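You operate a simulated robot arm through the tools that you are given. There is no shell and no other tool. Be economical: measure what you need, move in short steps, check, and stop when the job is done.

You are at the controls of a simulated robot arm. One attempt, no reset.

JOB
Put the blue tape reel and the shim with the largest size on its label from the top of the inspection bench in the black tray.

The check looks at the end state, three seconds after you hand in, the way a careful person would. Anything else that was tipped, shoved, dropped, spilled or broken makes it a failure.

ROBOT AND FRAMES
A 6-joint arm with a two-finger parallel gripper on a trunk, on a base that drives. Base frame: it is fixed to the floor where the robot stands at the start and does not move with it; the origin is under the middle of the robot, x ahead of it, y to its left, z up. Lengths are in mm, angles in degrees, forces in N, time in s.
Its first joint turns from -166.0 to 166.0 degrees. Places, roughly: shim [-13500, -3500, 1000]. Payload 3.43 kg.
The TCP is the grasp point between the finger pads, 34 mm short of the fingertips. In the tool frame z runs along the fingers and y along their closing line. The gripper opens to 128 mm. The fingers are 24 mm wide and 12 mm thick; the gripper's body (48 by 130 mm) begins 96 mm behind the TCP.
Orientation is told as [roll, pitch, yaw] about the base's x, y, z axes, in that order, counted from this pose: with the fingers straight down and closing along the base's y, the tool's x points along the base's -x, its y along +y and its z along -z.

CONTROLS
- The arm moves only by the tool move_arm. Its argument "moves" is a list of rows, each a list of 7 numbers: the shift along the tool's x, y, z in cm, then the turn, a rotation vector about the tool's x, y, z in degrees, then the opening, from 0 (shut) to 1 (fully open). In form: [[tx, ty, tz, wx, wy, wz, grip], ...]. A call has 1 to 20 rows; each row is the pose to reach, as a shift and turn from the pose commanded when the call began, along the tool's axes at that moment. A row lasts 0.2 s, in which the tool goes at most 50 mm and 8.6 degrees; a call with a longer step from one row to the next is refused whole, and so is a gripper value outside its range. Where a pose cannot be reached the arm comes as near as it can. A force on the tool above 40 N (or 10 N above the force at the start of the call, whichever is more), or a blocked arm, ends the call early, and 0.2 s more pass. Each finger travels about 153 mm/s and halts on what it meets, pressing with about 38 N; the grip force reading is that of the motor and also rises with nothing between the fingers. The clock runs only during rows and for 0.2 s after the last one: add rows that repeat a pose to give the fingers time. The reply holds the time, the measured pose of the TCP, the force on the tool along the base axes, the opening and the grip force, in the units named above and with some noise, and new pictures: "show" is both (left out), scene, wrist or none.
- Cameras (640 x 400 px; columns grow to the right, rows downward): "scene" is now at [173.4, 222.9, 1226]; the picture's right is [0.03, -1.00, 0.00], its down [-0.28, -0.01, -0.96] and it looks along [0.96, 0.03, -0.28] (base axes); focal length 289 px, centre (320, 200). "wrist" rides on the gripper at [76, -11, -160] in the tool frame; the picture's right is [0.15, 0.99, 0.00], its down [-0.88, 0.13, -0.46] and it looks along [-0.45, 0.07, 0.89] (tool axes); focal length 234 px, centre (320, 200). There is no depth. A picture from a camera that has moved, and an enlarged one, comes with that camera's place and axes in the base frame and with its lens.
- steer(legs): drives the robot by 1 to 6 legs, each [ahead, left, turn to the left] in mm, mm and degrees, along the robot's own axes; the way and the turn of a leg run together, so that a leg with both is an arc; at most 1500 mm and 180 degrees a leg. The arm and the cameras ride along, it lands a little off, and it stops where it bumps. It gives what a move gives, and a new picture of the scene camera.
- aim_head(pan, tilt): turns the head with the scene camera to pan (to the left, within 143 degrees either way) and tilt (down, from -29 to 69), counted from straight ahead of the robot. It gives what a move gives, and a new picture of the scene camera.
- close_up(camera, box): a new picture of the part [left, top, right, bottom] of that camera's present view, enlarged. It takes no simulated time.
- sign_off(): hands the job in; it is judged then, once.

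Work in short steps. Places have to be worked out from the pictures, the camera data and where the tool is seen: move nearer, look again, correct. Check each grasp and each placing, and mend what went wrong. You have 120 turns and 170 pictures in all, those below and enlarged ones among them. Open the gripper and draw the arm clear of the work before you hand the job in, unless the task says otherwise; then end with one line.

The tools are called after "Call:" by a JSON object that holds its "api" and its "payload". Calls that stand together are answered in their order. move_arm: Moves the arm, as the interface text tells. Its arguments: {"type":"object","properties":{"moves":{"type":"array","items":{"type":"array","items":{"type":"number"}}},"show":{"type":"string","enum":["both","scene","wrist","none"]}},"required":["moves"]} The other tools are called the same way: steer (legs) drives the base; aim_head (pan, tilt) turns the head that bears the scene camera; close_up (camera, box) takes an enlarged picture of a part of a camera's view; sign_off () hands the job in.

At the start:

```text
t: 0.0
tool_pos: [642.1, 309.2, 1052.8]
tcp_rot: [0.0, 0.0, 0.1]
force: [1.4, -0.5, 0.0]
grip_width: 128.0
grasp_force: 0.0
robot x, y, heading: [3.8, -0.9, 0.0]
head pan, tilt: [1.9, 16.5]
```

scene: 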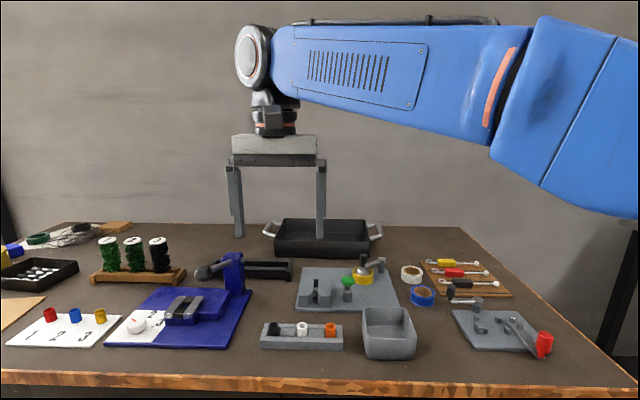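
wrist: 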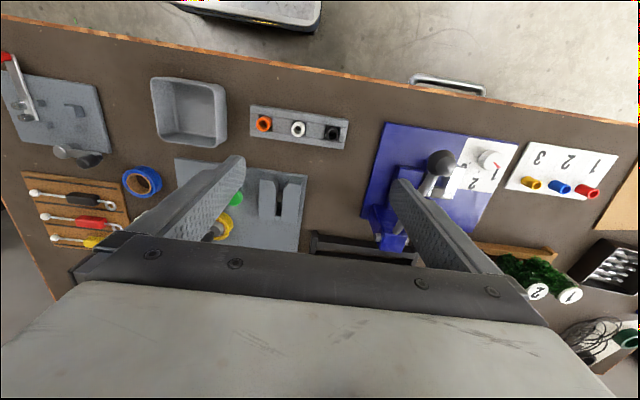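

The blue reel seems to be near (780, -2) and the black tray near (1070, 235). I'll look closer at both.

Call:
{"api": "close_up", "payload": {"camera": "scene", "box": [360, 240, 480, 315]}}

Call:
{"api": "close_up", "payload": {"camera": "wrist", "box": [60, 120, 260, 245]}}

Call:
{"api": "close_up", "payload": {"camera": "scene", "box": [240, 195, 400, 295]}}

```text
5.33 times, centred on (420, 278) of scene
camera zoom: at [173.4, 222.9, 1226.0], right [0.03, -1.0, 0.0], down [-0.28, -0.01, -0.96], along [0.96, 0.03, -0.28], focal length 1544 px, centre (-213, -213)
```

zoom: 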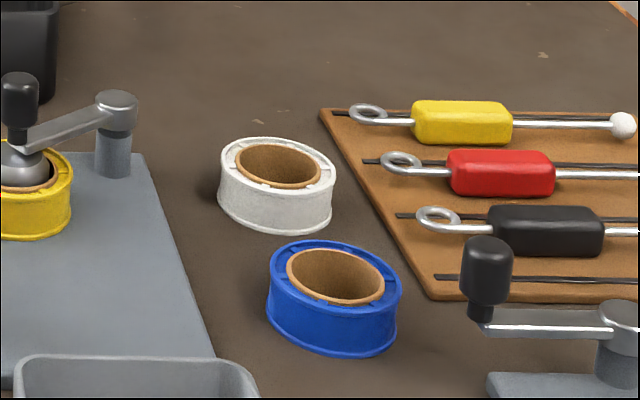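

```text
3.20 times, centred on (160, 182) of wrist
camera zoom: at [566.4, 297.3, 1213.0], right [-0.15, 0.99, 0.0], down [0.88, 0.13, 0.46], along [0.45, 0.07, -0.89], focal length 749 px, centre (832, 256)
```

zoom: 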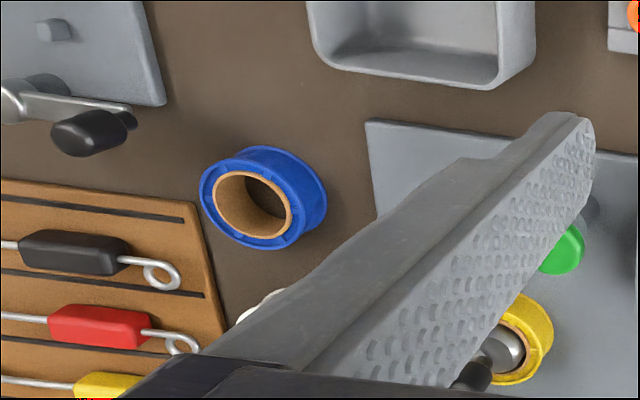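

```text
4.00 times, centred on (320, 245) of scene
camera zoom: at [173.4, 222.9, 1226.0], right [0.03, -1.0, 0.0], down [-0.28, -0.01, -0.96], along [0.96, 0.03, -0.28], focal length 1158 px, centre (320, 20)
```

zoom: 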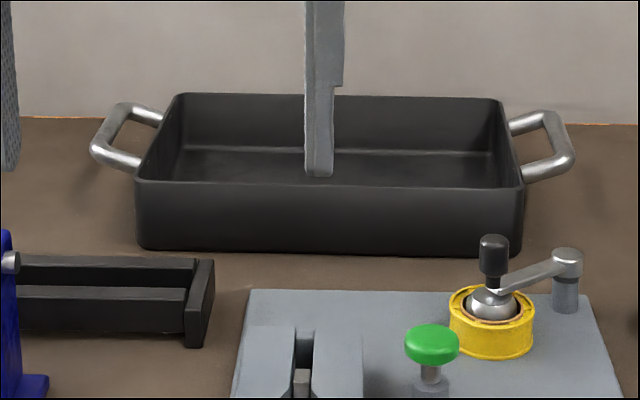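

The blue reel's centre is near (778, 0), with its top at z≈826. The white reel stands about 95 mm beyond it. I'll move above the blue reel and turn so the fingers close along x.

Call:
{"api": "move_arm", "payload": {"moves": [[-1.13, -2.575, 0, 0, 0, 7.5, 1], [-2.27, -5.15, 0, 0, 0, 15, 1], [-3.4, -7.725, 0, 0, 0, 22.5, 1], [-4.53, -10.3, 0, 0, 0, 30, 0.9], [-5.67, -12.875, 0, 0, 0, 37.5, 0.8], [-6.8, -15.45, 0, 0, 0, 45, 0.7], [-7.93, -18.025, 0, 0, 0, 52.5, 0.6], [-9.07, -20.6, 0, 0, 0, 60, 0.6], [-10.2, -23.175, 0, 0, 0, 67.5, 0.6], [-11.33, -25.75, 0, 0, 0, 75, 0.6], [-12.47, -28.3, 0, 0, 0, 82.5, 0.6], [-13.6, -30.9, 0, 0, 0, 90, 0.6], [-13.6, -30.9, 0, 0, 0, 90, 0.6]]}}

```text
t: 2.8
tool_pos: [777.2, -1.1, 1053.3]
tcp_rot: [0.0, 0.0, -90.1]
force: [-0.6, -0.1, -0.5]
grip_width: 76.8
grasp_force: 0.1
robot x, y, heading: [-0.9, 0.6, 0.0]
head pan, tilt: [1.9, 16.5]
camera scene: at [173.4, 222.8, 1226.0], right [0.03, -1.0, 0.0], down [-0.28, -0.01, -0.96], along [0.96, 0.03, -0.28], focal length 289 px, centre (320, 200)
camera wrist: at [767.1, 74.7, 1213.1], right [0.99, 0.14, 0.0], down [0.13, -0.88, 0.46], along [0.07, -0.45, -0.89], focal length 234 px, centre (320, 200)
```

scene: 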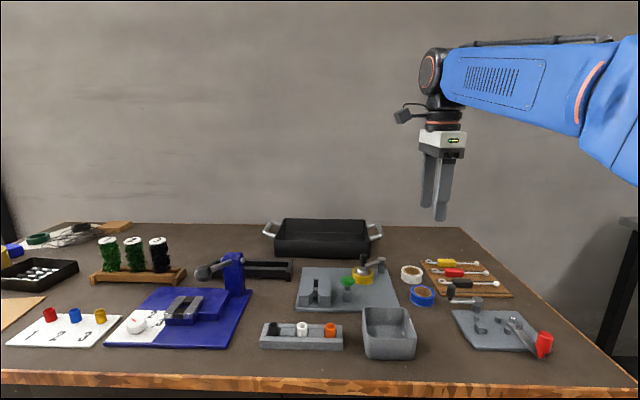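
wrist: 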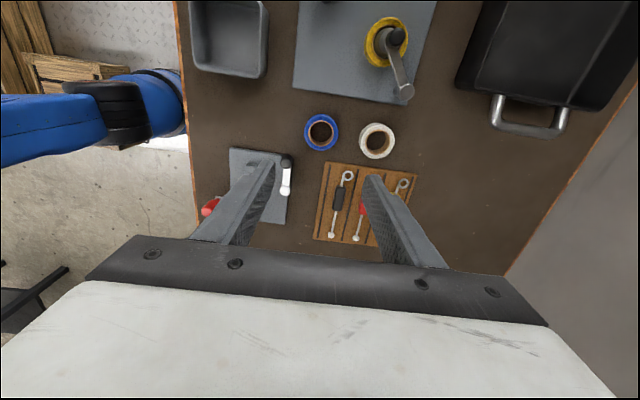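

The wrist view puts the reel at about (779, 2). I'll descend most of the way and check.

Call:
{"api": "move_arm", "payload": {"moves": [[-0.2, 0.2, 4, 0, 0, 0, 0.6], [-0.2, 0.2, 8, 0, 0, 0, 0.6], [-0.2, 0.2, 12, 0, 0, 0, 0.6], [-0.2, 0.2, 15.5, 0, 0, 0, 0.6], [-0.2, 0.2, 18, 0, 0, 0, 0.6], [-0.2, 0.2, 18, 0, 0, 0, 0.6]]}}

Call:
{"api": "close_up", "payload": {"camera": "scene", "box": [360, 240, 480, 315]}}

```text
t: 4.2
tool_pos: [780.5, -2.1, 874.5]
tcp_rot: [0.1, 0.0, -90.0]
force: [-0.1, 0.4, -0.8]
grip_width: 76.8
grasp_force: 0.1
robot x, y, heading: [1.7, -1.4, 0.1]
head pan, tilt: [1.9, 16.5]
camera scene: at [173.4, 222.8, 1226.0], right [0.03, -1.0, 0.0], down [-0.28, -0.01, -0.96], along [0.96, 0.03, -0.28], focal length 289 px, centre (320, 200)
camera wrist: at [769.1, 73.6, 1033.8], right [0.99, 0.15, 0.0], down [0.13, -0.88, 0.46], along [0.07, -0.45, -0.89], focal length 234 px, centre (320, 200)
```

scene: 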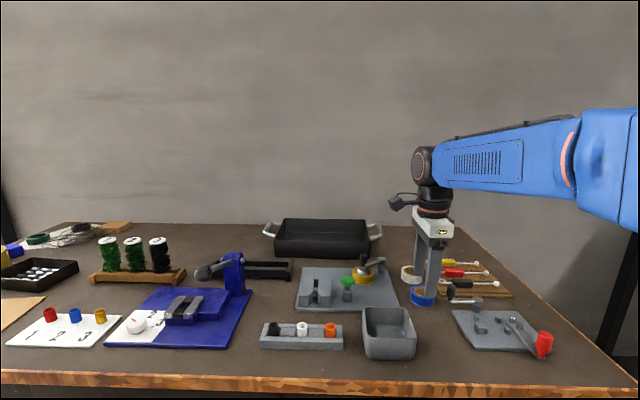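
wrist: 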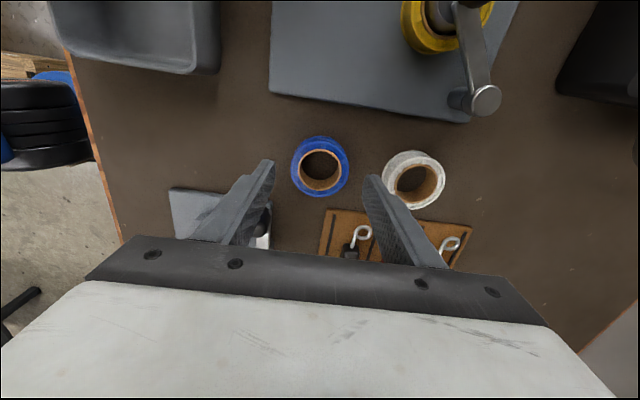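

```text
5.33 times, centred on (420, 278) of scene
camera zoom: at [173.4, 222.8, 1226.0], right [0.03, -1.0, 0.0], down [-0.28, -0.01, -0.96], along [0.96, 0.03, -0.28], focal length 1544 px, centre (-213, -213)
```

zoom: 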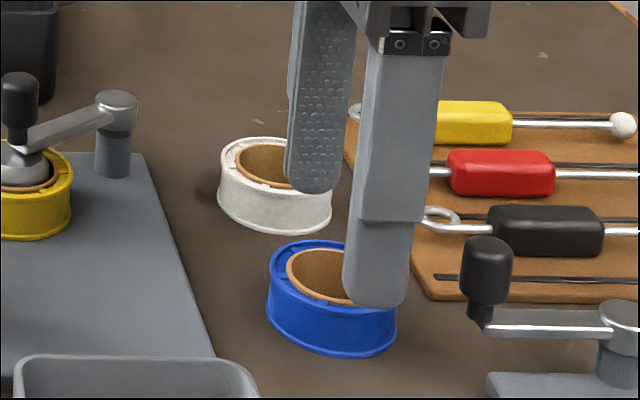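

The reel centre reads (780, 4) and the TCP is at y=-2. I'll shift +5 mm in y, descend to z≈839 and close.

Call:
{"api": "move_arm", "payload": {"moves": [[0.55, 0, 0, 0, 0, 0, 0.6], [0.55, 0, 1.5, 0, 0, 0, 0.6], [0.55, 0, 3, 0, 0, 0, 0.6], [0.55, 0, 3.6, 0, 0, 0, 0.6], [0.55, 0, 3.6, 0, 0, 0, 0.4], [0.55, 0, 3.6, 0, 0, 0, 0.35], [0.55, 0, 3.6, 0, 0, 0, 0.3], [0.55, 0, 3.6, 0, 0, 0, 0.3]]}}

```text
t: 6.0
tool_pos: [779.7, 2.6, 837.4]
tcp_rot: [0.1, 0.0, -89.9]
force: [0.2, -0.8, -0.2]
grip_width: 53.6
grasp_force: 38.0
robot x, y, heading: [-2.0, -1.7, -0.1]
head pan, tilt: [1.9, 16.5]
camera scene: at [173.4, 222.8, 1226.0], right [0.03, -1.0, 0.0], down [-0.28, -0.01, -0.96], along [0.96, 0.03, -0.28], focal length 289 px, centre (320, 200)
camera wrist: at [768.8, 78.4, 997.3], right [0.99, 0.15, 0.0], down [0.13, -0.88, 0.46], along [0.07, -0.45, -0.89], focal length 234 px, centre (320, 200)
```

scene: 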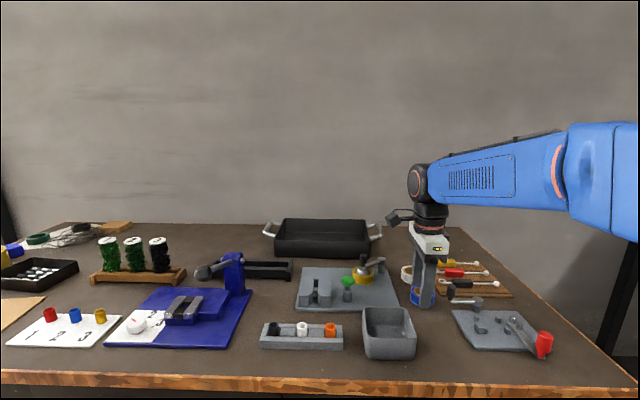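
wrist: 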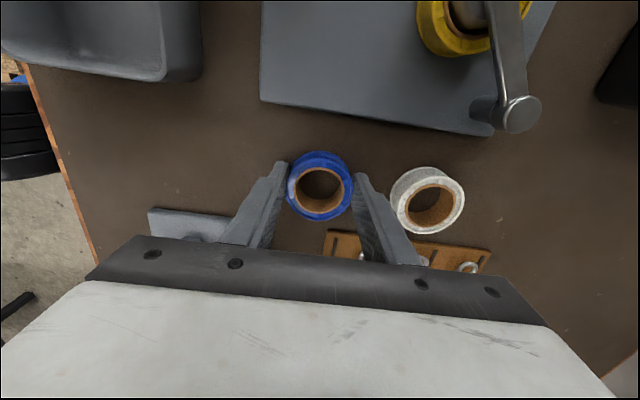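

The reel is held at 53.6 mm with 38 N. I'll lift straight up.

Call:
{"api": "move_arm", "payload": {"moves": [[0, 0, -3, 0, 0, 0, 0.3], [0, 0, -7, 0, 0, 0, 0.3], [0, 0, -11, 0, 0, 0, 0.3], [0, 0, -15, 0, 0, 0, 0.3], [0, 0, -19, 0, 0, 0, 0.3], [0, 0, -19, 0, 0, 0, 0.3]], "show": "wrist"}}

Call:
{"api": "aim_head", "payload": {"pan": 0, "tilt": 60}}

```text
t: 7.4
tool_pos: [780.3, 3.3, 1026.5]
tcp_rot: [0.0, 0.0, -90.0]
force: [1.0, -0.8, -1.4]
grip_width: 53.9
grasp_force: 37.4
robot x, y, heading: [3.5, 2.2, -0.1]
head pan, tilt: [1.9, 16.5]
camera wrist: at [768.9, 78.9, 1187.3], right [0.99, 0.15, 0.0], down [0.13, -0.88, 0.46], along [0.07, -0.45, -0.89], focal length 234 px, centre (320, 200)
```

wrist: 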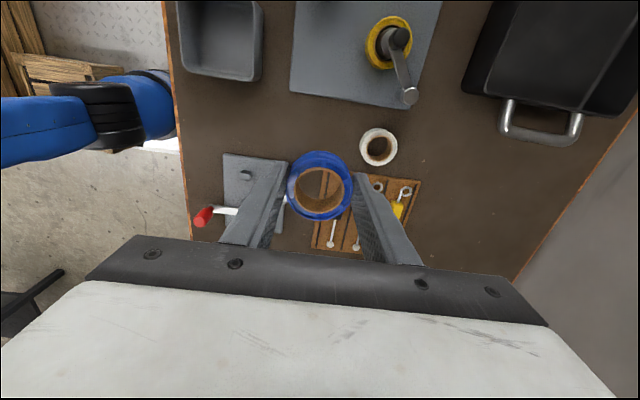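

```text
t: 8.5
tool_pos: [780.0, 4.0, 1027.9]
tcp_rot: [0.1, 0.0, -90.0]
force: [1.1, -0.8, -0.2]
grip_width: 54.0
grasp_force: 37.6
robot x, y, heading: [4.3, -2.0, -0.1]
head pan, tilt: [0.0, 60.0]
camera scene: at [146.7, 219.8, 1162.2], right [0.0, -1.0, 0.0], down [-0.87, 0.0, -0.5], along [0.5, 0.0, -0.87], focal length 289 px, centre (320, 200)
```

scene: 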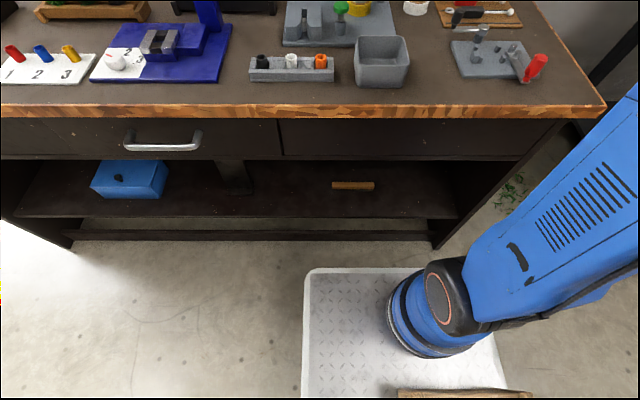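

The base has roughly 150 mm free before the bench. I'll drive a little ahead and left so the tray comes within reach.

Call:
{"api": "steer", "payload": {"legs": [[0, 210, 0], [100, 0, 0]]}}

```text
t: 10.9
tool_pos: [881.2, 214.9, 1027.9]
tcp_rot: [-0.1, 0.0, -89.9]
force: [0.2, 0.6, 0.0]
grip_width: 53.9
grasp_force: 38.2
robot x, y, heading: [103.8, 213.4, -0.0]
head pan, tilt: [0.0, 60.0]
camera scene: at [247.4, 430.8, 1162.1], right [0.0, -1.0, 0.0], down [-0.87, 0.0, -0.5], along [0.5, 0.0, -0.87], focal length 289 px, centre (320, 200)
```

scene: 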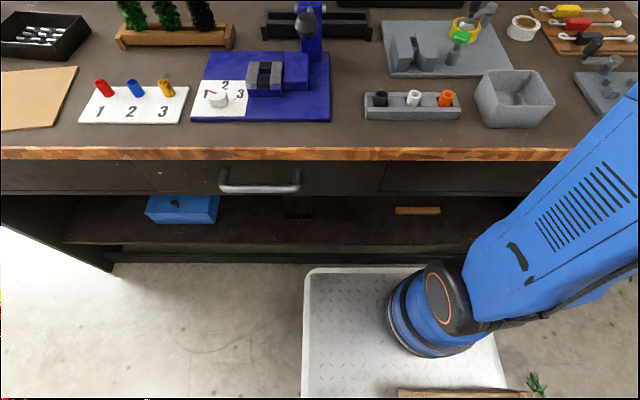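

I'll move out over the tray at this height and look.

Call:
{"api": "move_arm", "payload": {"moves": [[0, 4, 0, 0, 0, 0, 0.3], [0.5, 8, 0, 0, 0, 0, 0.3], [1, 12, 0, 0, 0, 0, 0.3], [1, 15.5, 0, 0, 0, 0, 0.3], [1, 18, 0, 0, 0, 0, 0.3], [1, 18, 0, 0, 0, 0, 0.3]], "show": "wrist"}}

Call:
{"api": "aim_head", "payload": {"pan": -8, "tilt": 22}}

```text
t: 12.3
tool_pos: [1060.9, 226.3, 1027.5]
tcp_rot: [0.0, -0.1, -90.0]
force: [0.3, 0.3, -0.6]
grip_width: 53.8
grasp_force: 38.2
robot x, y, heading: [99.0, 216.1, 0.2]
head pan, tilt: [0.0, 60.0]
camera wrist: at [1049.9, 301.6, 1187.1], right [0.99, 0.15, 0.0], down [0.13, -0.88, 0.46], along [0.07, -0.45, -0.89], focal length 234 px, centre (320, 200)
```

wrist: 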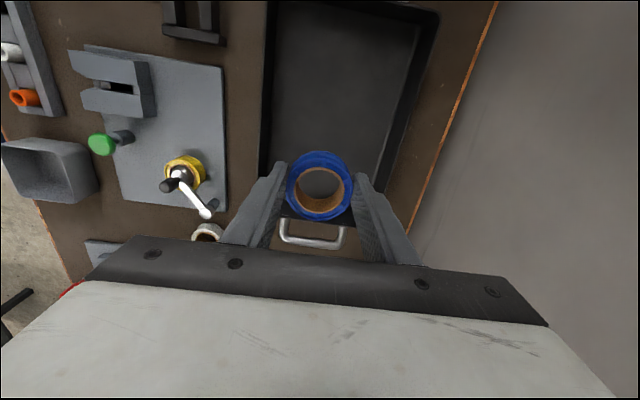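

```text
t: 13.3
tool_pos: [1061.2, 226.1, 1026.1]
tcp_rot: [0.0, 0.1, -90.0]
force: [-0.6, 0.2, -0.7]
grip_width: 53.8
grasp_force: 38.5
robot x, y, heading: [101.1, 210.0, 0.3]
head pan, tilt: [-8.0, 22.0]
camera scene: at [272.7, 417.9, 1216.9], right [-0.14, -0.99, 0.0], down [-0.37, 0.05, -0.93], along [0.92, -0.13, -0.38], focal length 289 px, centre (320, 200)
```

scene: 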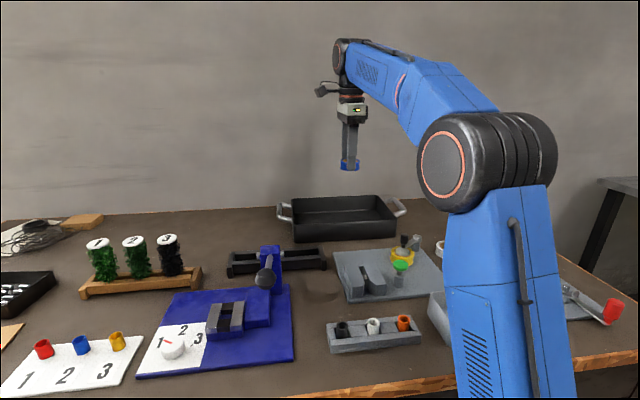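

The tray spans x≈980–1175 and y≈105–390, and the TCP is well inside that. I'll lower the reel to just above the tray floor.

Call:
{"api": "move_arm", "payload": {"moves": [[0, 0, 4, 0, 0, 0, 0.3], [0, 0, 8, 0, 0, 0, 0.3], [0, 0, 12, 0, 0, 0, 0.3], [0, 0, 15, 0, 0, 0, 0.3], [0, 0, 17, 0, 0, 0, 0.3], [0, 0, 18, 0, 0, 0, 0.3], [0, 0, 18.2, 0, 0, 0, 0.3], [0, 0, 18.2, 0, 0, 0, 0.3]], "show": "wrist"}}

Call:
{"api": "close_up", "payload": {"camera": "scene", "box": [260, 160, 420, 260]}}

```text
t: 15.2
tool_pos: [1060.5, 224.1, 845.1]
tcp_rot: [0.0, 0.1, -90.0]
force: [0.1, 0.4, -0.3]
grip_width: 54.0
grasp_force: 37.7
robot x, y, heading: [100.7, 212.3, -0.1]
head pan, tilt: [-8.0, 22.0]
camera wrist: at [1049.3, 300.0, 1005.1], right [0.99, 0.15, 0.0], down [0.13, -0.88, 0.46], along [0.07, -0.45, -0.89], focal length 234 px, centre (320, 200)
```

wrist: 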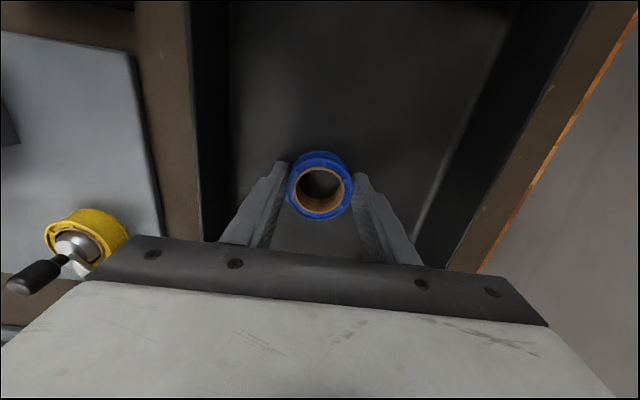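

```text
4.00 times, centred on (340, 210) of scene
camera zoom: at [272.7, 417.9, 1217.0], right [-0.14, -0.99, 0.0], down [-0.37, 0.05, -0.93], along [0.92, -0.13, -0.37], focal length 1158 px, centre (240, 160)
```

zoom: 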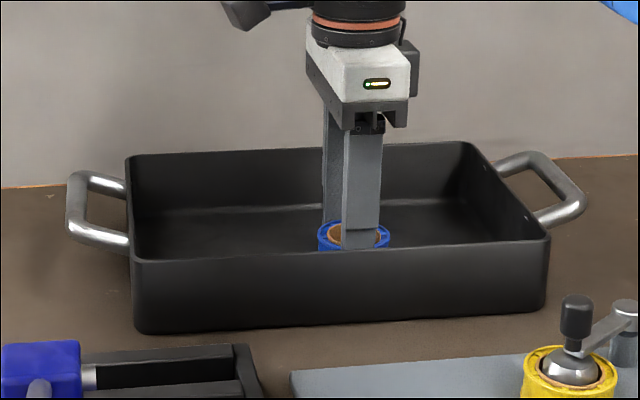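

Not touching yet, so I'll creep down a few millimetres, release, and then retract up.

Call:
{"api": "move_arm", "payload": {"moves": [[0, 0, 0.2, 0, 0, 0, 0.3], [0, 0, 0.4, 0, 0, 0, 0.3], [0, 0, 0.4, 0, 0, 0, 0.5], [0, 0, 0.4, 0, 0, 0, 0.58], [0, 0, 0.4, 0, 0, 0, 0.58], [0, 0, -3, 0, 0, 0, 0.58], [0, 0, -7, 0, 0, 0, 0.58], [0, 0, -11.5, 0, 0, 0, 0.58], [0, 0, -16, 0, 0, 0, 0.58], [0, 0, -20, 0, 0, 0, 0.58], [0, 0, -20, 0, 0, 0, 0.58]]}}

```text
t: 17.6
tool_pos: [1059.7, 224.4, 1044.9]
tcp_rot: [0.0, 0.0, -90.0]
force: [0.4, -0.3, -0.2]
grip_width: 73.9
grasp_force: 0.0
robot x, y, heading: [98.5, 212.4, 0.0]
head pan, tilt: [-8.0, 22.0]
camera scene: at [272.7, 417.9, 1217.0], right [-0.14, -0.99, 0.0], down [-0.37, 0.05, -0.93], along [0.92, -0.13, -0.37], focal length 289 px, centre (320, 200)
camera wrist: at [1049.8, 300.3, 1204.7], right [0.99, 0.15, 0.0], down [0.13, -0.88, 0.46], along [0.07, -0.45, -0.89], focal length 234 px, centre (320, 200)
```

scene: 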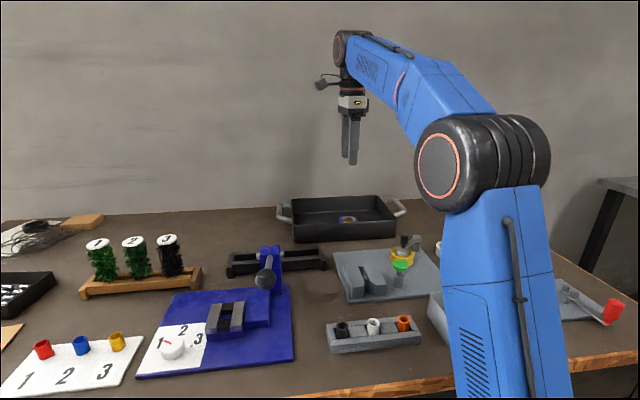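
wrist: 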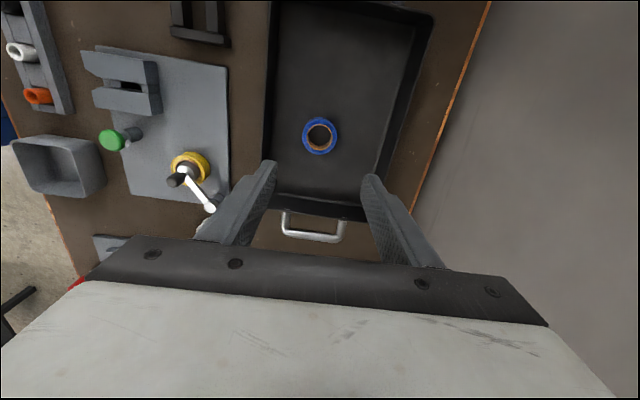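

The reel is in the tray. I'll pull the arm back close to the body for driving.

Call:
{"api": "move_arm", "payload": {"moves": [[0, 0, -4, 0, 0, 0, 0.58], [0, 0, -8, 0, 0, 0, 0.58], [0, -3, -12, 0, 0, 0, 0.58], [0, -8, -12, 0, 0, 0, 0.58], [0, -13, -12, 0, 0, 0, 0.58], [0, -18, -12, 0, 0, 0, 0.58], [0, -23, -12, 0, 0, 0, 0.58], [0, -28, -12, 0, 0, 0, 0.58], [0, -33, -12, 0, 0, 0, 0.58], [0, -38, -12, 0, 0, 0, 0.58], [0, -43, -12, 0, 0, 0, 0.58], [0, -48, -12, 0, 0, 0, 0.58], [0, -48, -12, 0, 0, 0, 0.58]], "show": "none"}}

Call:
{"api": "aim_head", "payload": {"pan": 140, "tilt": 10}}

Call:
{"api": "aim_head", "payload": {"pan": -140, "tilt": 10}}

```text
t: 20.4
tool_pos: [589.5, 228.2, 1142.7]
tcp_rot: [0.4, 0.2, -90.0]
force: [-0.4, 0.8, 0.0]
grip_width: 74.1
grasp_force: 0.0
out of reach, approached as far as the arm can: row 2, 3, 4, 5, 11, 12, 13
robot x, y, heading: [100.6, 210.6, -0.1]
head pan, tilt: [-8.0, 22.0]
```

```text
t: 22.7
tool_pos: [587.1, 227.7, 1141.7]
tcp_rot: [0.4, 0.3, -90.0]
force: [0.0, -0.3, -0.9]
grip_width: 74.1
grasp_force: 0.0
robot x, y, heading: [102.4, 210.8, 0.1]
head pan, tilt: [140.0, 10.0]
camera scene: at [109.5, 490.5, 1236.6], right [0.64, 0.77, 0.0], down [0.13, -0.11, -0.98], along [-0.75, 0.63, -0.17], focal length 289 px, centre (320, 200)
```

scene: 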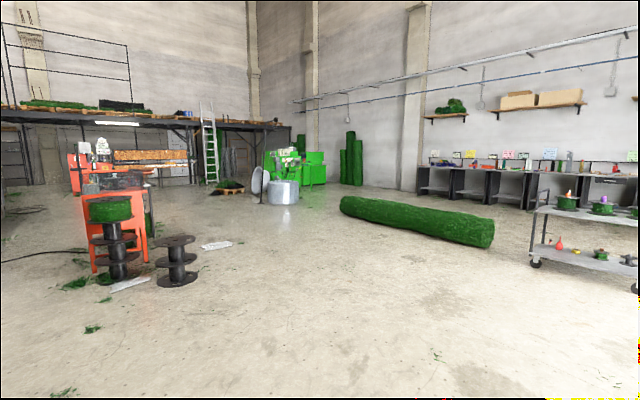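

```text
t: 26.5
tool_pos: [589.1, 228.2, 1142.2]
tcp_rot: [0.3, 0.2, -90.1]
force: [-0.7, 0.6, -0.2]
grip_width: 74.1
grasp_force: 0.0
robot x, y, heading: [98.9, 210.8, 0.3]
head pan, tilt: [-140.0, 10.0]
camera scene: at [109.5, 370.9, 1236.6], right [-0.64, 0.77, 0.0], down [0.13, 0.11, -0.98], along [-0.75, -0.63, -0.17], focal length 289 px, centre (320, 200)
```

scene: 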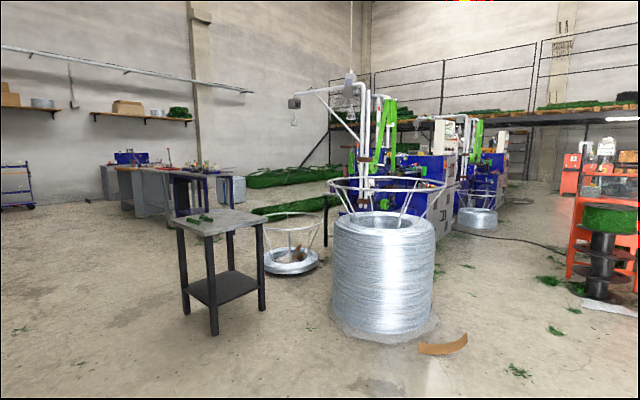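

The target lies behind me. I'll back off from the bench, turn around, and survey the route.

Call:
{"api": "steer", "payload": {"legs": [[-600, 0, 0], [0, 0, 180]]}}

Call:
{"api": "aim_head", "payload": {"pan": 0, "tilt": 10}}

```text
t: 37.3
tool_pos: [-990.1, 194.1, 1142.8]
tcp_rot: [0.4, 0.1, 90.3]
force: [0.6, -0.8, 0.5]
grip_width: 73.9
grasp_force: 0.0
robot x, y, heading: [-501.8, 208.7, -179.9]
head pan, tilt: [-140.0, 10.0]
camera scene: at [-510.1, 51.6, 1236.6], right [0.65, -0.76, 0.0], down [-0.13, -0.11, -0.98], along [0.75, 0.64, -0.17], focal length 289 px, centre (320, 200)
```

scene: 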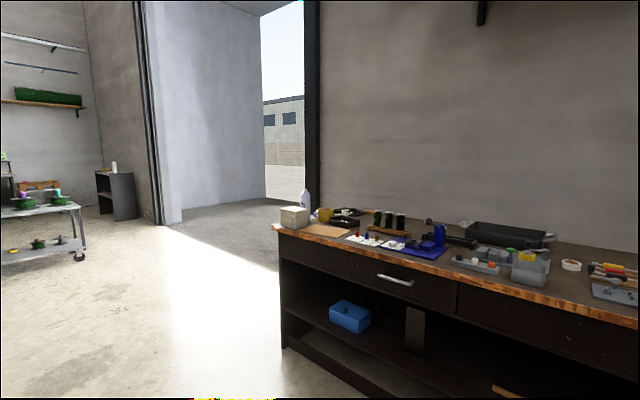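

```text
t: 39.5
tool_pos: [-988.8, 193.5, 1142.5]
tcp_rot: [0.5, 0.2, 90.3]
force: [-1.1, 0.0, -0.2]
grip_width: 74.1
grasp_force: 0.0
robot x, y, heading: [-498.8, 214.9, -179.9]
head pan, tilt: [0.0, 10.0]
camera scene: at [-674.0, -9.0, 1236.6], right [0.0, 1.0, 0.0], down [0.17, 0.0, -0.98], along [-0.98, 0.0, -0.17], focal length 289 px, centre (320, 200)
```

scene: 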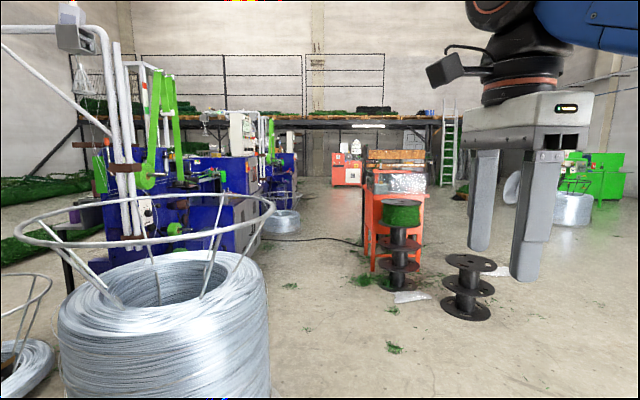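

Route: pass to the right of the wire coil, then through the gap between the blue machines and the orange machine. I'll drive the first part and check.

Call:
{"api": "steer", "payload": {"legs": [[1500, 0, 0], [700, 0, 0]]}}

```text
t: 50.4
tool_pos: [-3191.0, 147.5, 1141.8]
tcp_rot: [0.3, 0.2, 91.3]
force: [0.6, 0.4, 0.2]
grip_width: 74.1
grasp_force: 0.0
robot x, y, heading: [-2703.0, 173.0, -178.7]
head pan, tilt: [0.0, 10.0]
camera scene: at [-2871.8, -50.6, 1236.6], right [-0.02, 1.0, 0.0], down [0.17, 0.0, -0.98], along [-0.98, -0.02, -0.17], focal length 289 px, centre (320, 200)
```

scene: 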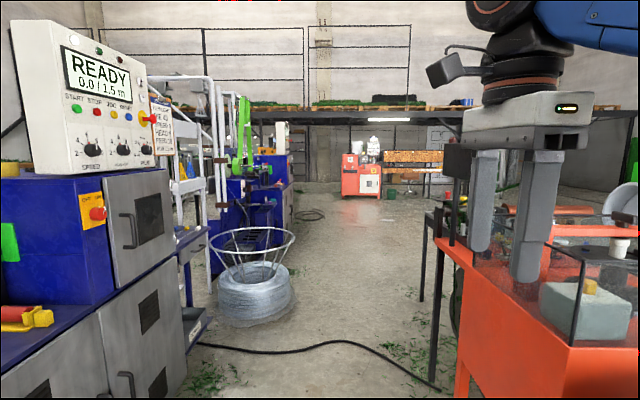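

The corridor here spans y≈-320 to +500. I'll drive with a slight shift toward its centre and straighten.

Call:
{"api": "steer", "payload": {"legs": [[1400, 60, -1.3]]}}

```text
t: 57.3
tool_pos: [-4576.6, 78.1, 1142.4]
tcp_rot: [0.4, 0.2, 90.2]
force: [0.0, 0.3, -0.5]
grip_width: 74.1
grasp_force: 0.0
robot x, y, heading: [-4090.0, 95.7, -180.0]
head pan, tilt: [0.0, 10.0]
camera scene: at [-4262.2, -124.9, 1236.6], right [0.0, 1.0, 0.0], down [0.17, 0.0, -0.98], along [-0.98, 0.0, -0.17], focal length 289 px, centre (320, 200)
```

scene: 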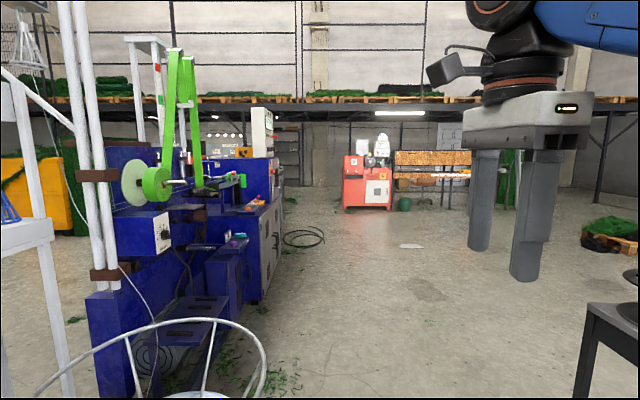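

The way ahead is clear. I'll drive 3 m on.

Call:
{"api": "steer", "payload": {"legs": [[1500, 0, 0], [1400, 0, 0]]}}

Call:
{"api": "aim_head", "payload": {"pan": 25, "tilt": 10}}

```text
t: 71.3
tool_pos: [-7476.5, 86.4, 1142.9]
tcp_rot: [0.4, 0.2, 89.8]
force: [-0.2, -0.6, -0.7]
grip_width: 74.4
grasp_force: 0.1
robot x, y, heading: [-6987.6, 96.3, 179.6]
head pan, tilt: [0.0, 10.0]
camera scene: at [-7162.7, -117.8, 1236.6], right [0.0, 1.0, 0.0], down [0.17, 0.0, -0.98], along [-0.98, 0.0, -0.17], focal length 289 px, centre (320, 200)
```

scene: 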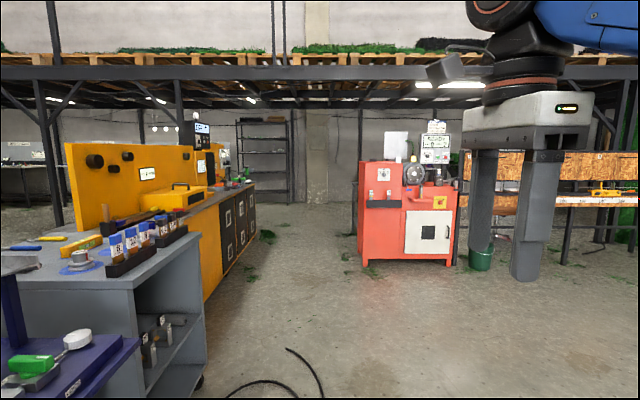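

```text
t: 72.2
tool_pos: [-7477.0, 85.5, 1141.8]
tcp_rot: [0.4, 0.2, 89.8]
force: [0.1, 0.4, -0.4]
grip_width: 74.1
grasp_force: 0.0
robot x, y, heading: [-6990.9, 105.1, 179.7]
head pan, tilt: [25.0, 10.0]
camera scene: at [-7154.2, -157.1, 1236.6], right [-0.42, 0.91, 0.0], down [0.16, 0.07, -0.98], along [-0.89, -0.41, -0.17], focal length 289 px, centre (320, 200)
```

scene: 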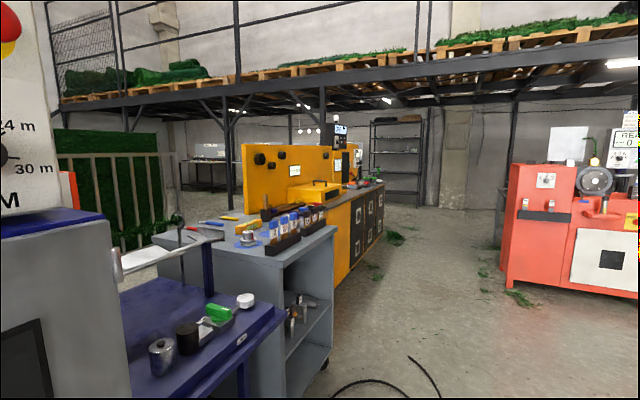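

I'll skirt the floor cable on the right (y≈200), then shift left before the red machine.

Call:
{"api": "steer", "payload": {"legs": [[1000, -110, 0.3], [1200, 0, 0], [0, 350, 0]]}}

Call:
{"api": "aim_head", "payload": {"pan": 15, "tilt": 10}}

```text
t: 85.0
tool_pos: [-9672.1, -136.1, 1142.6]
tcp_rot: [0.4, 0.1, 89.4]
force: [-0.1, 0.3, -0.1]
grip_width: 74.2
grasp_force: 0.1
robot x, y, heading: [-9183.5, -126.8, 179.2]
head pan, tilt: [25.0, 10.0]
camera scene: at [-9350.6, -382.9, 1236.6], right [-0.41, 0.91, 0.0], down [0.16, 0.07, -0.98], along [-0.9, -0.41, -0.17], focal length 289 px, centre (320, 200)
```

scene: 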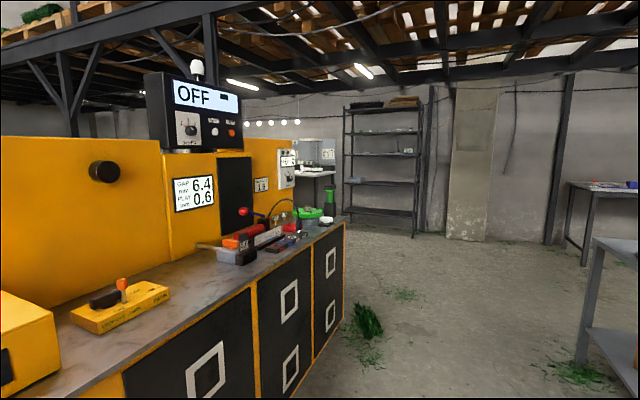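

```text
t: 85.7
tool_pos: [-9671.1, -136.4, 1142.6]
tcp_rot: [0.4, 0.2, 89.4]
force: [0.1, 0.4, -0.6]
grip_width: 74.1
grasp_force: 0.1
robot x, y, heading: [-9184.5, -124.8, 179.5]
head pan, tilt: [15.0, 10.0]
camera scene: at [-9356.0, -367.6, 1236.6], right [-0.25, 0.97, 0.0], down [0.17, 0.04, -0.98], along [-0.95, -0.24, -0.17], focal length 289 px, centre (320, 200)
```

scene: 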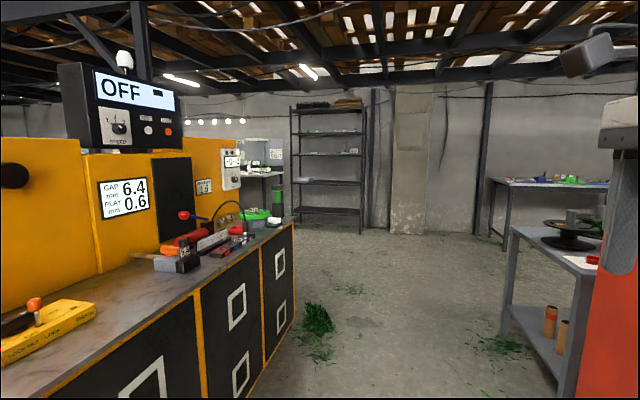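

I'll continue past the end of the yellow bench, then look left.

Call:
{"api": "steer", "payload": {"legs": [[1500, 150, 0], [1250, 100, 0]]}}

Call:
{"api": "aim_head", "payload": {"pan": 65, "tilt": 10}}

```text
refused: leg 1 is longer than a leg can be; nothing moved
```

```text
t: 86.9
tool_pos: [-9671.5, -136.4, 1140.6]
tcp_rot: [0.5, 0.2, 89.5]
force: [0.5, -0.1, 1.0]
grip_width: 74.1
grasp_force: 0.0
robot x, y, heading: [-9183.4, -122.7, 179.3]
head pan, tilt: [65.0, 10.0]
camera scene: at [-9306.2, -428.3, 1236.6], right [-0.9, 0.43, 0.0], down [0.08, 0.16, -0.98], along [-0.43, -0.89, -0.17], focal length 289 px, centre (320, 200)
```

scene: 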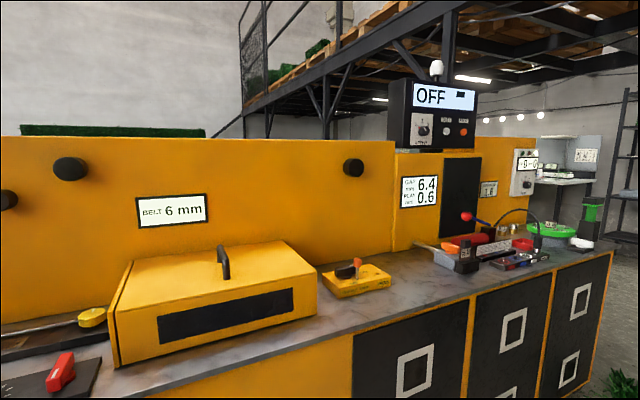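

The first leg was slightly over the limit, so I'll shorten it.

Call:
{"api": "steer", "payload": {"legs": [[1450, 130, 0.5], [1300, 100, 0]]}}

```text
t: 100.1
tool_pos: [-12389.2, -385.9, 1143.3]
tcp_rot: [0.4, 0.2, 91.0]
force: [0.0, -0.6, 0.1]
grip_width: 73.9
grasp_force: 0.1
robot x, y, heading: [-11904.8, -359.3, -179.1]
head pan, tilt: [65.0, 10.0]
camera scene: at [-12016.6, -668.7, 1236.6], right [-0.91, 0.41, 0.0], down [0.07, 0.16, -0.98], along [-0.4, -0.9, -0.17], focal length 289 px, centre (320, 200)
```

scene: 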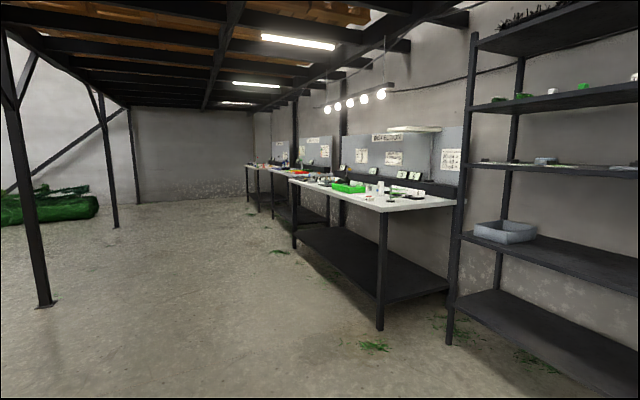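

The inspection bench has its front edge at x≈-13180 and runs from y≈-2200 to -4170. I'll strafe left along it.

Call:
{"api": "steer", "payload": {"legs": [[450, 1350, -0.9], [0, 1480, 0]]}}

Call:
{"api": "aim_head", "payload": {"pan": 10, "tilt": 20}}

```text
t: 114.0
tool_pos: [-12859.8, -3175.2, 1143.3]
tcp_rot: [0.4, 0.1, 88.6]
force: [0.5, 0.3, -0.4]
grip_width: 74.3
grasp_force: 0.1
robot x, y, heading: [-12372.4, -3168.7, 178.4]
head pan, tilt: [65.0, 10.0]
camera scene: at [-12499.1, -3471.8, 1236.6], right [-0.9, 0.44, 0.0], down [0.08, 0.16, -0.98], along [-0.44, -0.88, -0.17], focal length 289 px, centre (320, 200)
```

scene: 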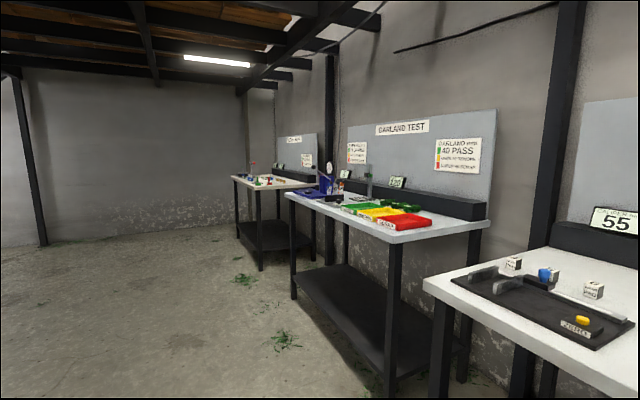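

```text
t: 115.3
tool_pos: [-12859.6, -3174.4, 1142.2]
tcp_rot: [0.4, 0.2, 88.6]
force: [-0.7, 0.4, -0.6]
grip_width: 74.3
grasp_force: 0.0
robot x, y, heading: [-12371.4, -3168.6, 178.8]
head pan, tilt: [10.0, 20.0]
camera scene: at [-12549.8, -3402.5, 1220.3], right [-0.15, 0.99, 0.0], down [0.34, 0.05, -0.94], along [-0.93, -0.14, -0.34], focal length 289 px, centre (320, 200)
```

scene: 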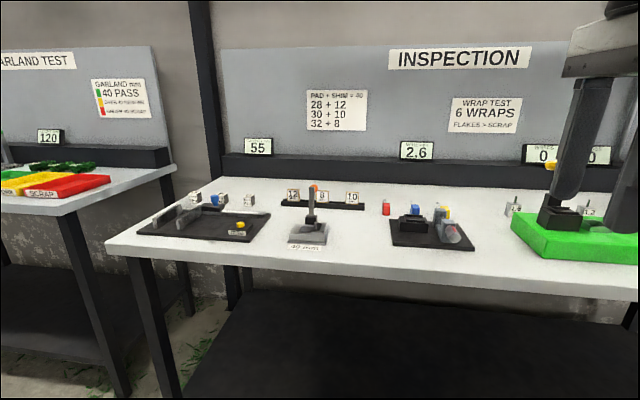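

This is the inspection bench, and there is a shim rack (12, 8, 10). I'll zoom in.

Call:
{"api": "close_up", "payload": {"camera": "scene", "box": [260, 165, 388, 245]}}

Call:
{"api": "close_up", "payload": {"camera": "scene", "box": [120, 170, 280, 270]}}

Call:
{"api": "close_up", "payload": {"camera": "scene", "box": [370, 180, 530, 280]}}

```text
5.00 times, centred on (324, 205) of scene
camera zoom: at [-12549.8, -3402.5, 1220.3], right [-0.15, 0.99, 0.0], down [0.34, 0.05, -0.94], along [-0.93, -0.14, -0.34], focal length 1447 px, centre (300, 175)
```

zoom: 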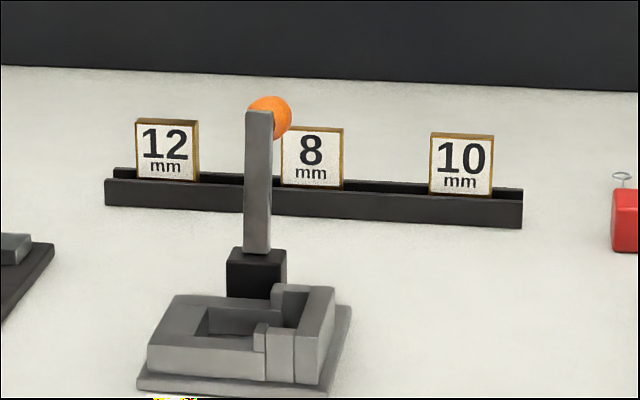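

```text
4.00 times, centred on (200, 220) of scene
camera zoom: at [-12549.8, -3402.5, 1220.3], right [-0.15, 0.99, 0.0], down [0.34, 0.05, -0.94], along [-0.93, -0.14, -0.34], focal length 1158 px, centre (800, 120)
```

zoom: 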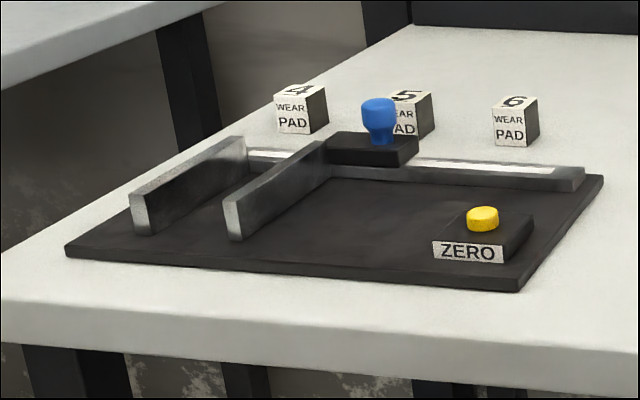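

```text
4.00 times, centred on (450, 230) of scene
camera zoom: at [-12549.8, -3402.5, 1220.3], right [-0.15, 0.99, 0.0], down [0.34, 0.05, -0.94], along [-0.93, -0.14, -0.34], focal length 1158 px, centre (-200, 80)
```

zoom: 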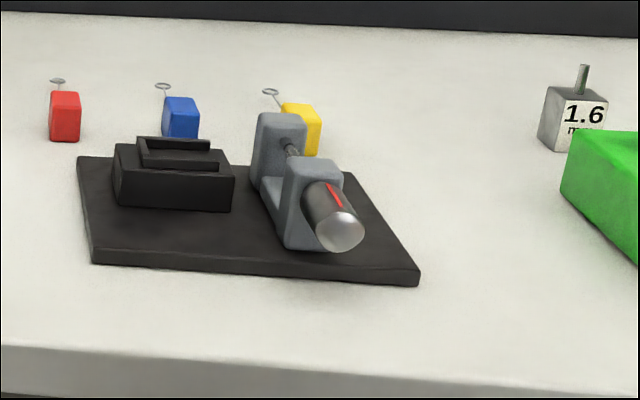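

The 12 mm shim is the largest and stands at the left of the rack, behind the orange-knob gauge. I'll move the base a bit closer and aim the head at the rack.

Call:
{"api": "steer", "payload": {"legs": [[200, 380, 1.2]]}}

Call:
{"api": "aim_head", "payload": {"pan": 0, "tilt": 25}}

Call:
{"api": "close_up", "payload": {"camera": "wrist", "box": [0, 0, 640, 400]}}

```text
t: 117.9
tool_pos: [-13068.5, -3565.9, 1143.5]
tcp_rot: [0.4, 0.2, 89.7]
force: [0.3, 0.0, 0.3]
grip_width: 74.2
grasp_force: 0.1
robot x, y, heading: [-12581.3, -3553.1, 179.9]
head pan, tilt: [10.0, 20.0]
camera scene: at [-12753.0, -3787.0, 1220.3], right [-0.17, 0.99, 0.0], down [0.34, 0.06, -0.94], along [-0.93, -0.16, -0.34], focal length 289 px, centre (320, 200)
```

scene: 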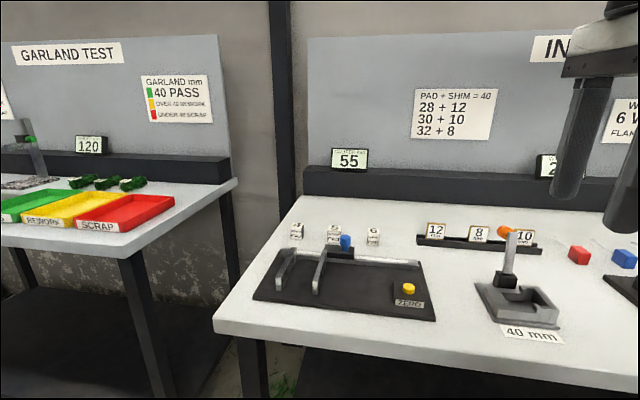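

```text
t: 118.6
tool_pos: [-13068.7, -3565.4, 1141.7]
tcp_rot: [0.4, 0.2, 89.8]
force: [1.2, -0.2, 1.0]
grip_width: 74.1
grasp_force: 0.1
robot x, y, heading: [-12577.5, -3550.2, 179.8]
head pan, tilt: [0.0, 25.0]
camera scene: at [-12753.4, -3770.8, 1212.2], right [0.0, 1.0, 0.0], down [0.42, 0.0, -0.91], along [-0.91, 0.0, -0.42], focal length 289 px, centre (320, 200)
```

scene: 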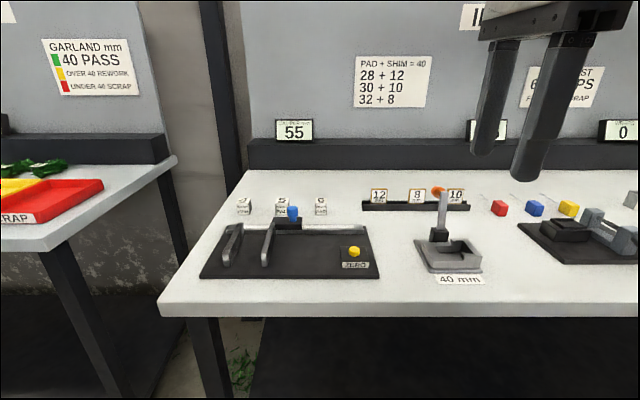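

```text
1.00 times, centred on (320, 200) of wrist
camera zoom: at [-13055.7, -3641.5, 1302.4], right [-0.99, -0.14, 0.01], down [-0.12, 0.88, 0.45], along [-0.07, 0.45, -0.89], focal length 234 px, centre (320, 200)
```

zoom: 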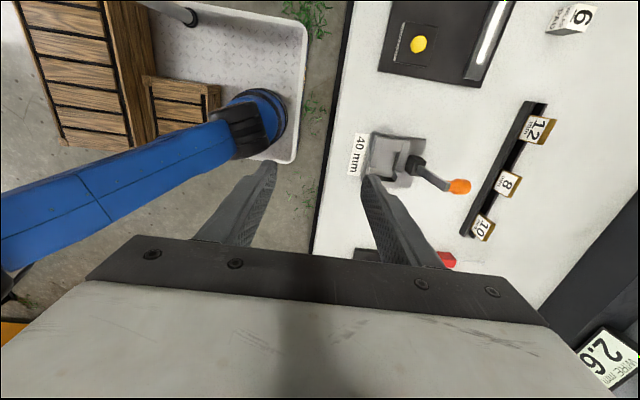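

Triangulation gives the 12 mm shim's centre at about (-13421, -3621, 916). I'll move above it with the fingers closing along x, across the shim's thickness.

Call:
{"api": "move_arm", "payload": {"moves": [[0.7, 4.5, 0, 0, 0, 0, 0.5], [1.4, 9, 0, 0, 0, 0, 0.5], [2.1, 13.5, 0, 0, 0, 0, 0.5], [2.8, 18, 0, 0, 0, 0, 0.5], [3.5, 22.5, 0, 0, 0, 0, 0.5], [4.2, 27, 0, 0, 0, 0, 0.5], [4.9, 31.5, 2, 0, 0, 0, 0.5], [5.5, 35.2, 5, 0, 0, 0, 0.5], [5.5, 35.2, 8, 0, 0, 0, 0.5], [5.5, 35.2, 8, 0, 0, 0, 0.5]]}}

Call:
{"api": "close_up", "payload": {"camera": "scene", "box": [340, 150, 500, 250]}}

Call:
{"api": "close_up", "payload": {"camera": "wrist", "box": [240, 60, 440, 185]}}

```text
t: 120.8
tool_pos: [-13420.7, -3620.9, 1065.0]
tcp_rot: [0.4, 0.3, 89.9]
force: [0.2, -0.1, -0.5]
grip_width: 63.8
grasp_force: 0.1
robot x, y, heading: [-12578.4, -3547.8, 179.8]
head pan, tilt: [0.0, 25.0]
camera scene: at [-12753.4, -3770.8, 1212.2], right [0.0, 1.0, 0.0], down [0.42, 0.0, -0.91], along [-0.91, 0.0, -0.42], focal length 289 px, centre (320, 200)
camera wrist: at [-13409.1, -3696.2, 1225.0], right [-0.99, -0.14, 0.01], down [-0.12, 0.88, 0.45], along [-0.07, 0.45, -0.89], focal length 234 px, centre (320, 200)
```

scene: 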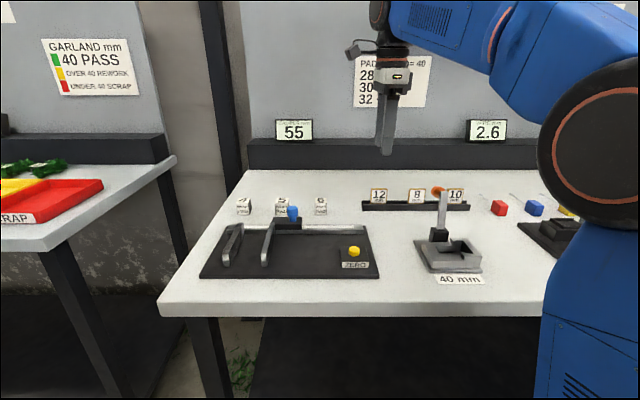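
wrist: 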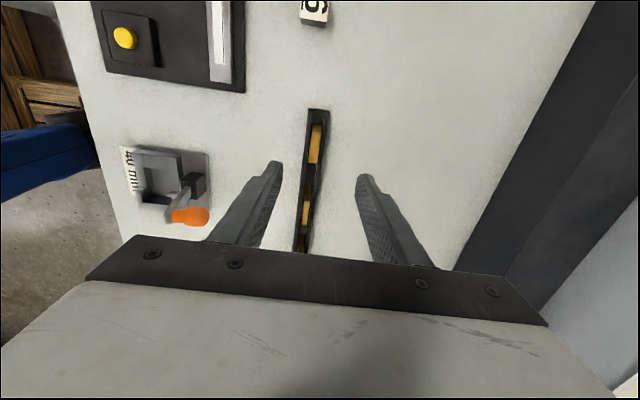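

```text
4.00 times, centred on (420, 200) of scene
camera zoom: at [-12753.4, -3770.8, 1212.2], right [0.0, 1.0, 0.0], down [0.42, 0.0, -0.91], along [-0.91, 0.0, -0.42], focal length 1158 px, centre (-80, 200)
```

zoom: 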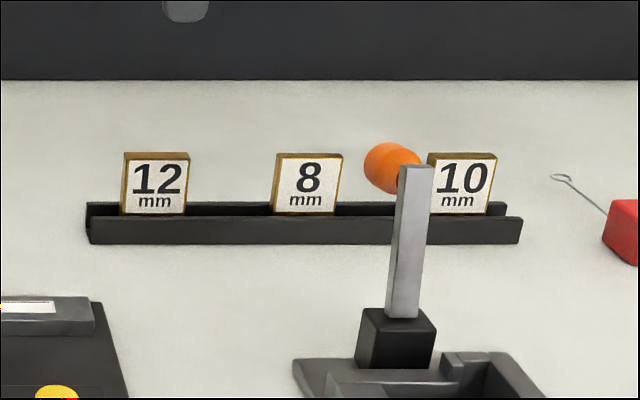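

```text
3.20 times, centred on (340, 122) of wrist
camera zoom: at [-13409.1, -3696.2, 1225.0], right [-0.99, -0.14, 0.01], down [-0.12, 0.88, 0.45], along [-0.07, 0.45, -0.89], focal length 749 px, centre (256, 448)
```

zoom: 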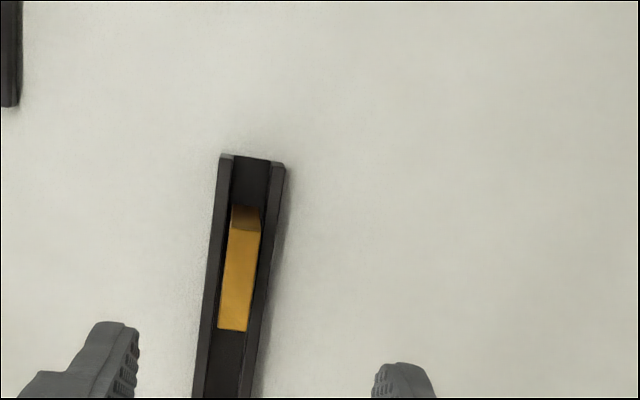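

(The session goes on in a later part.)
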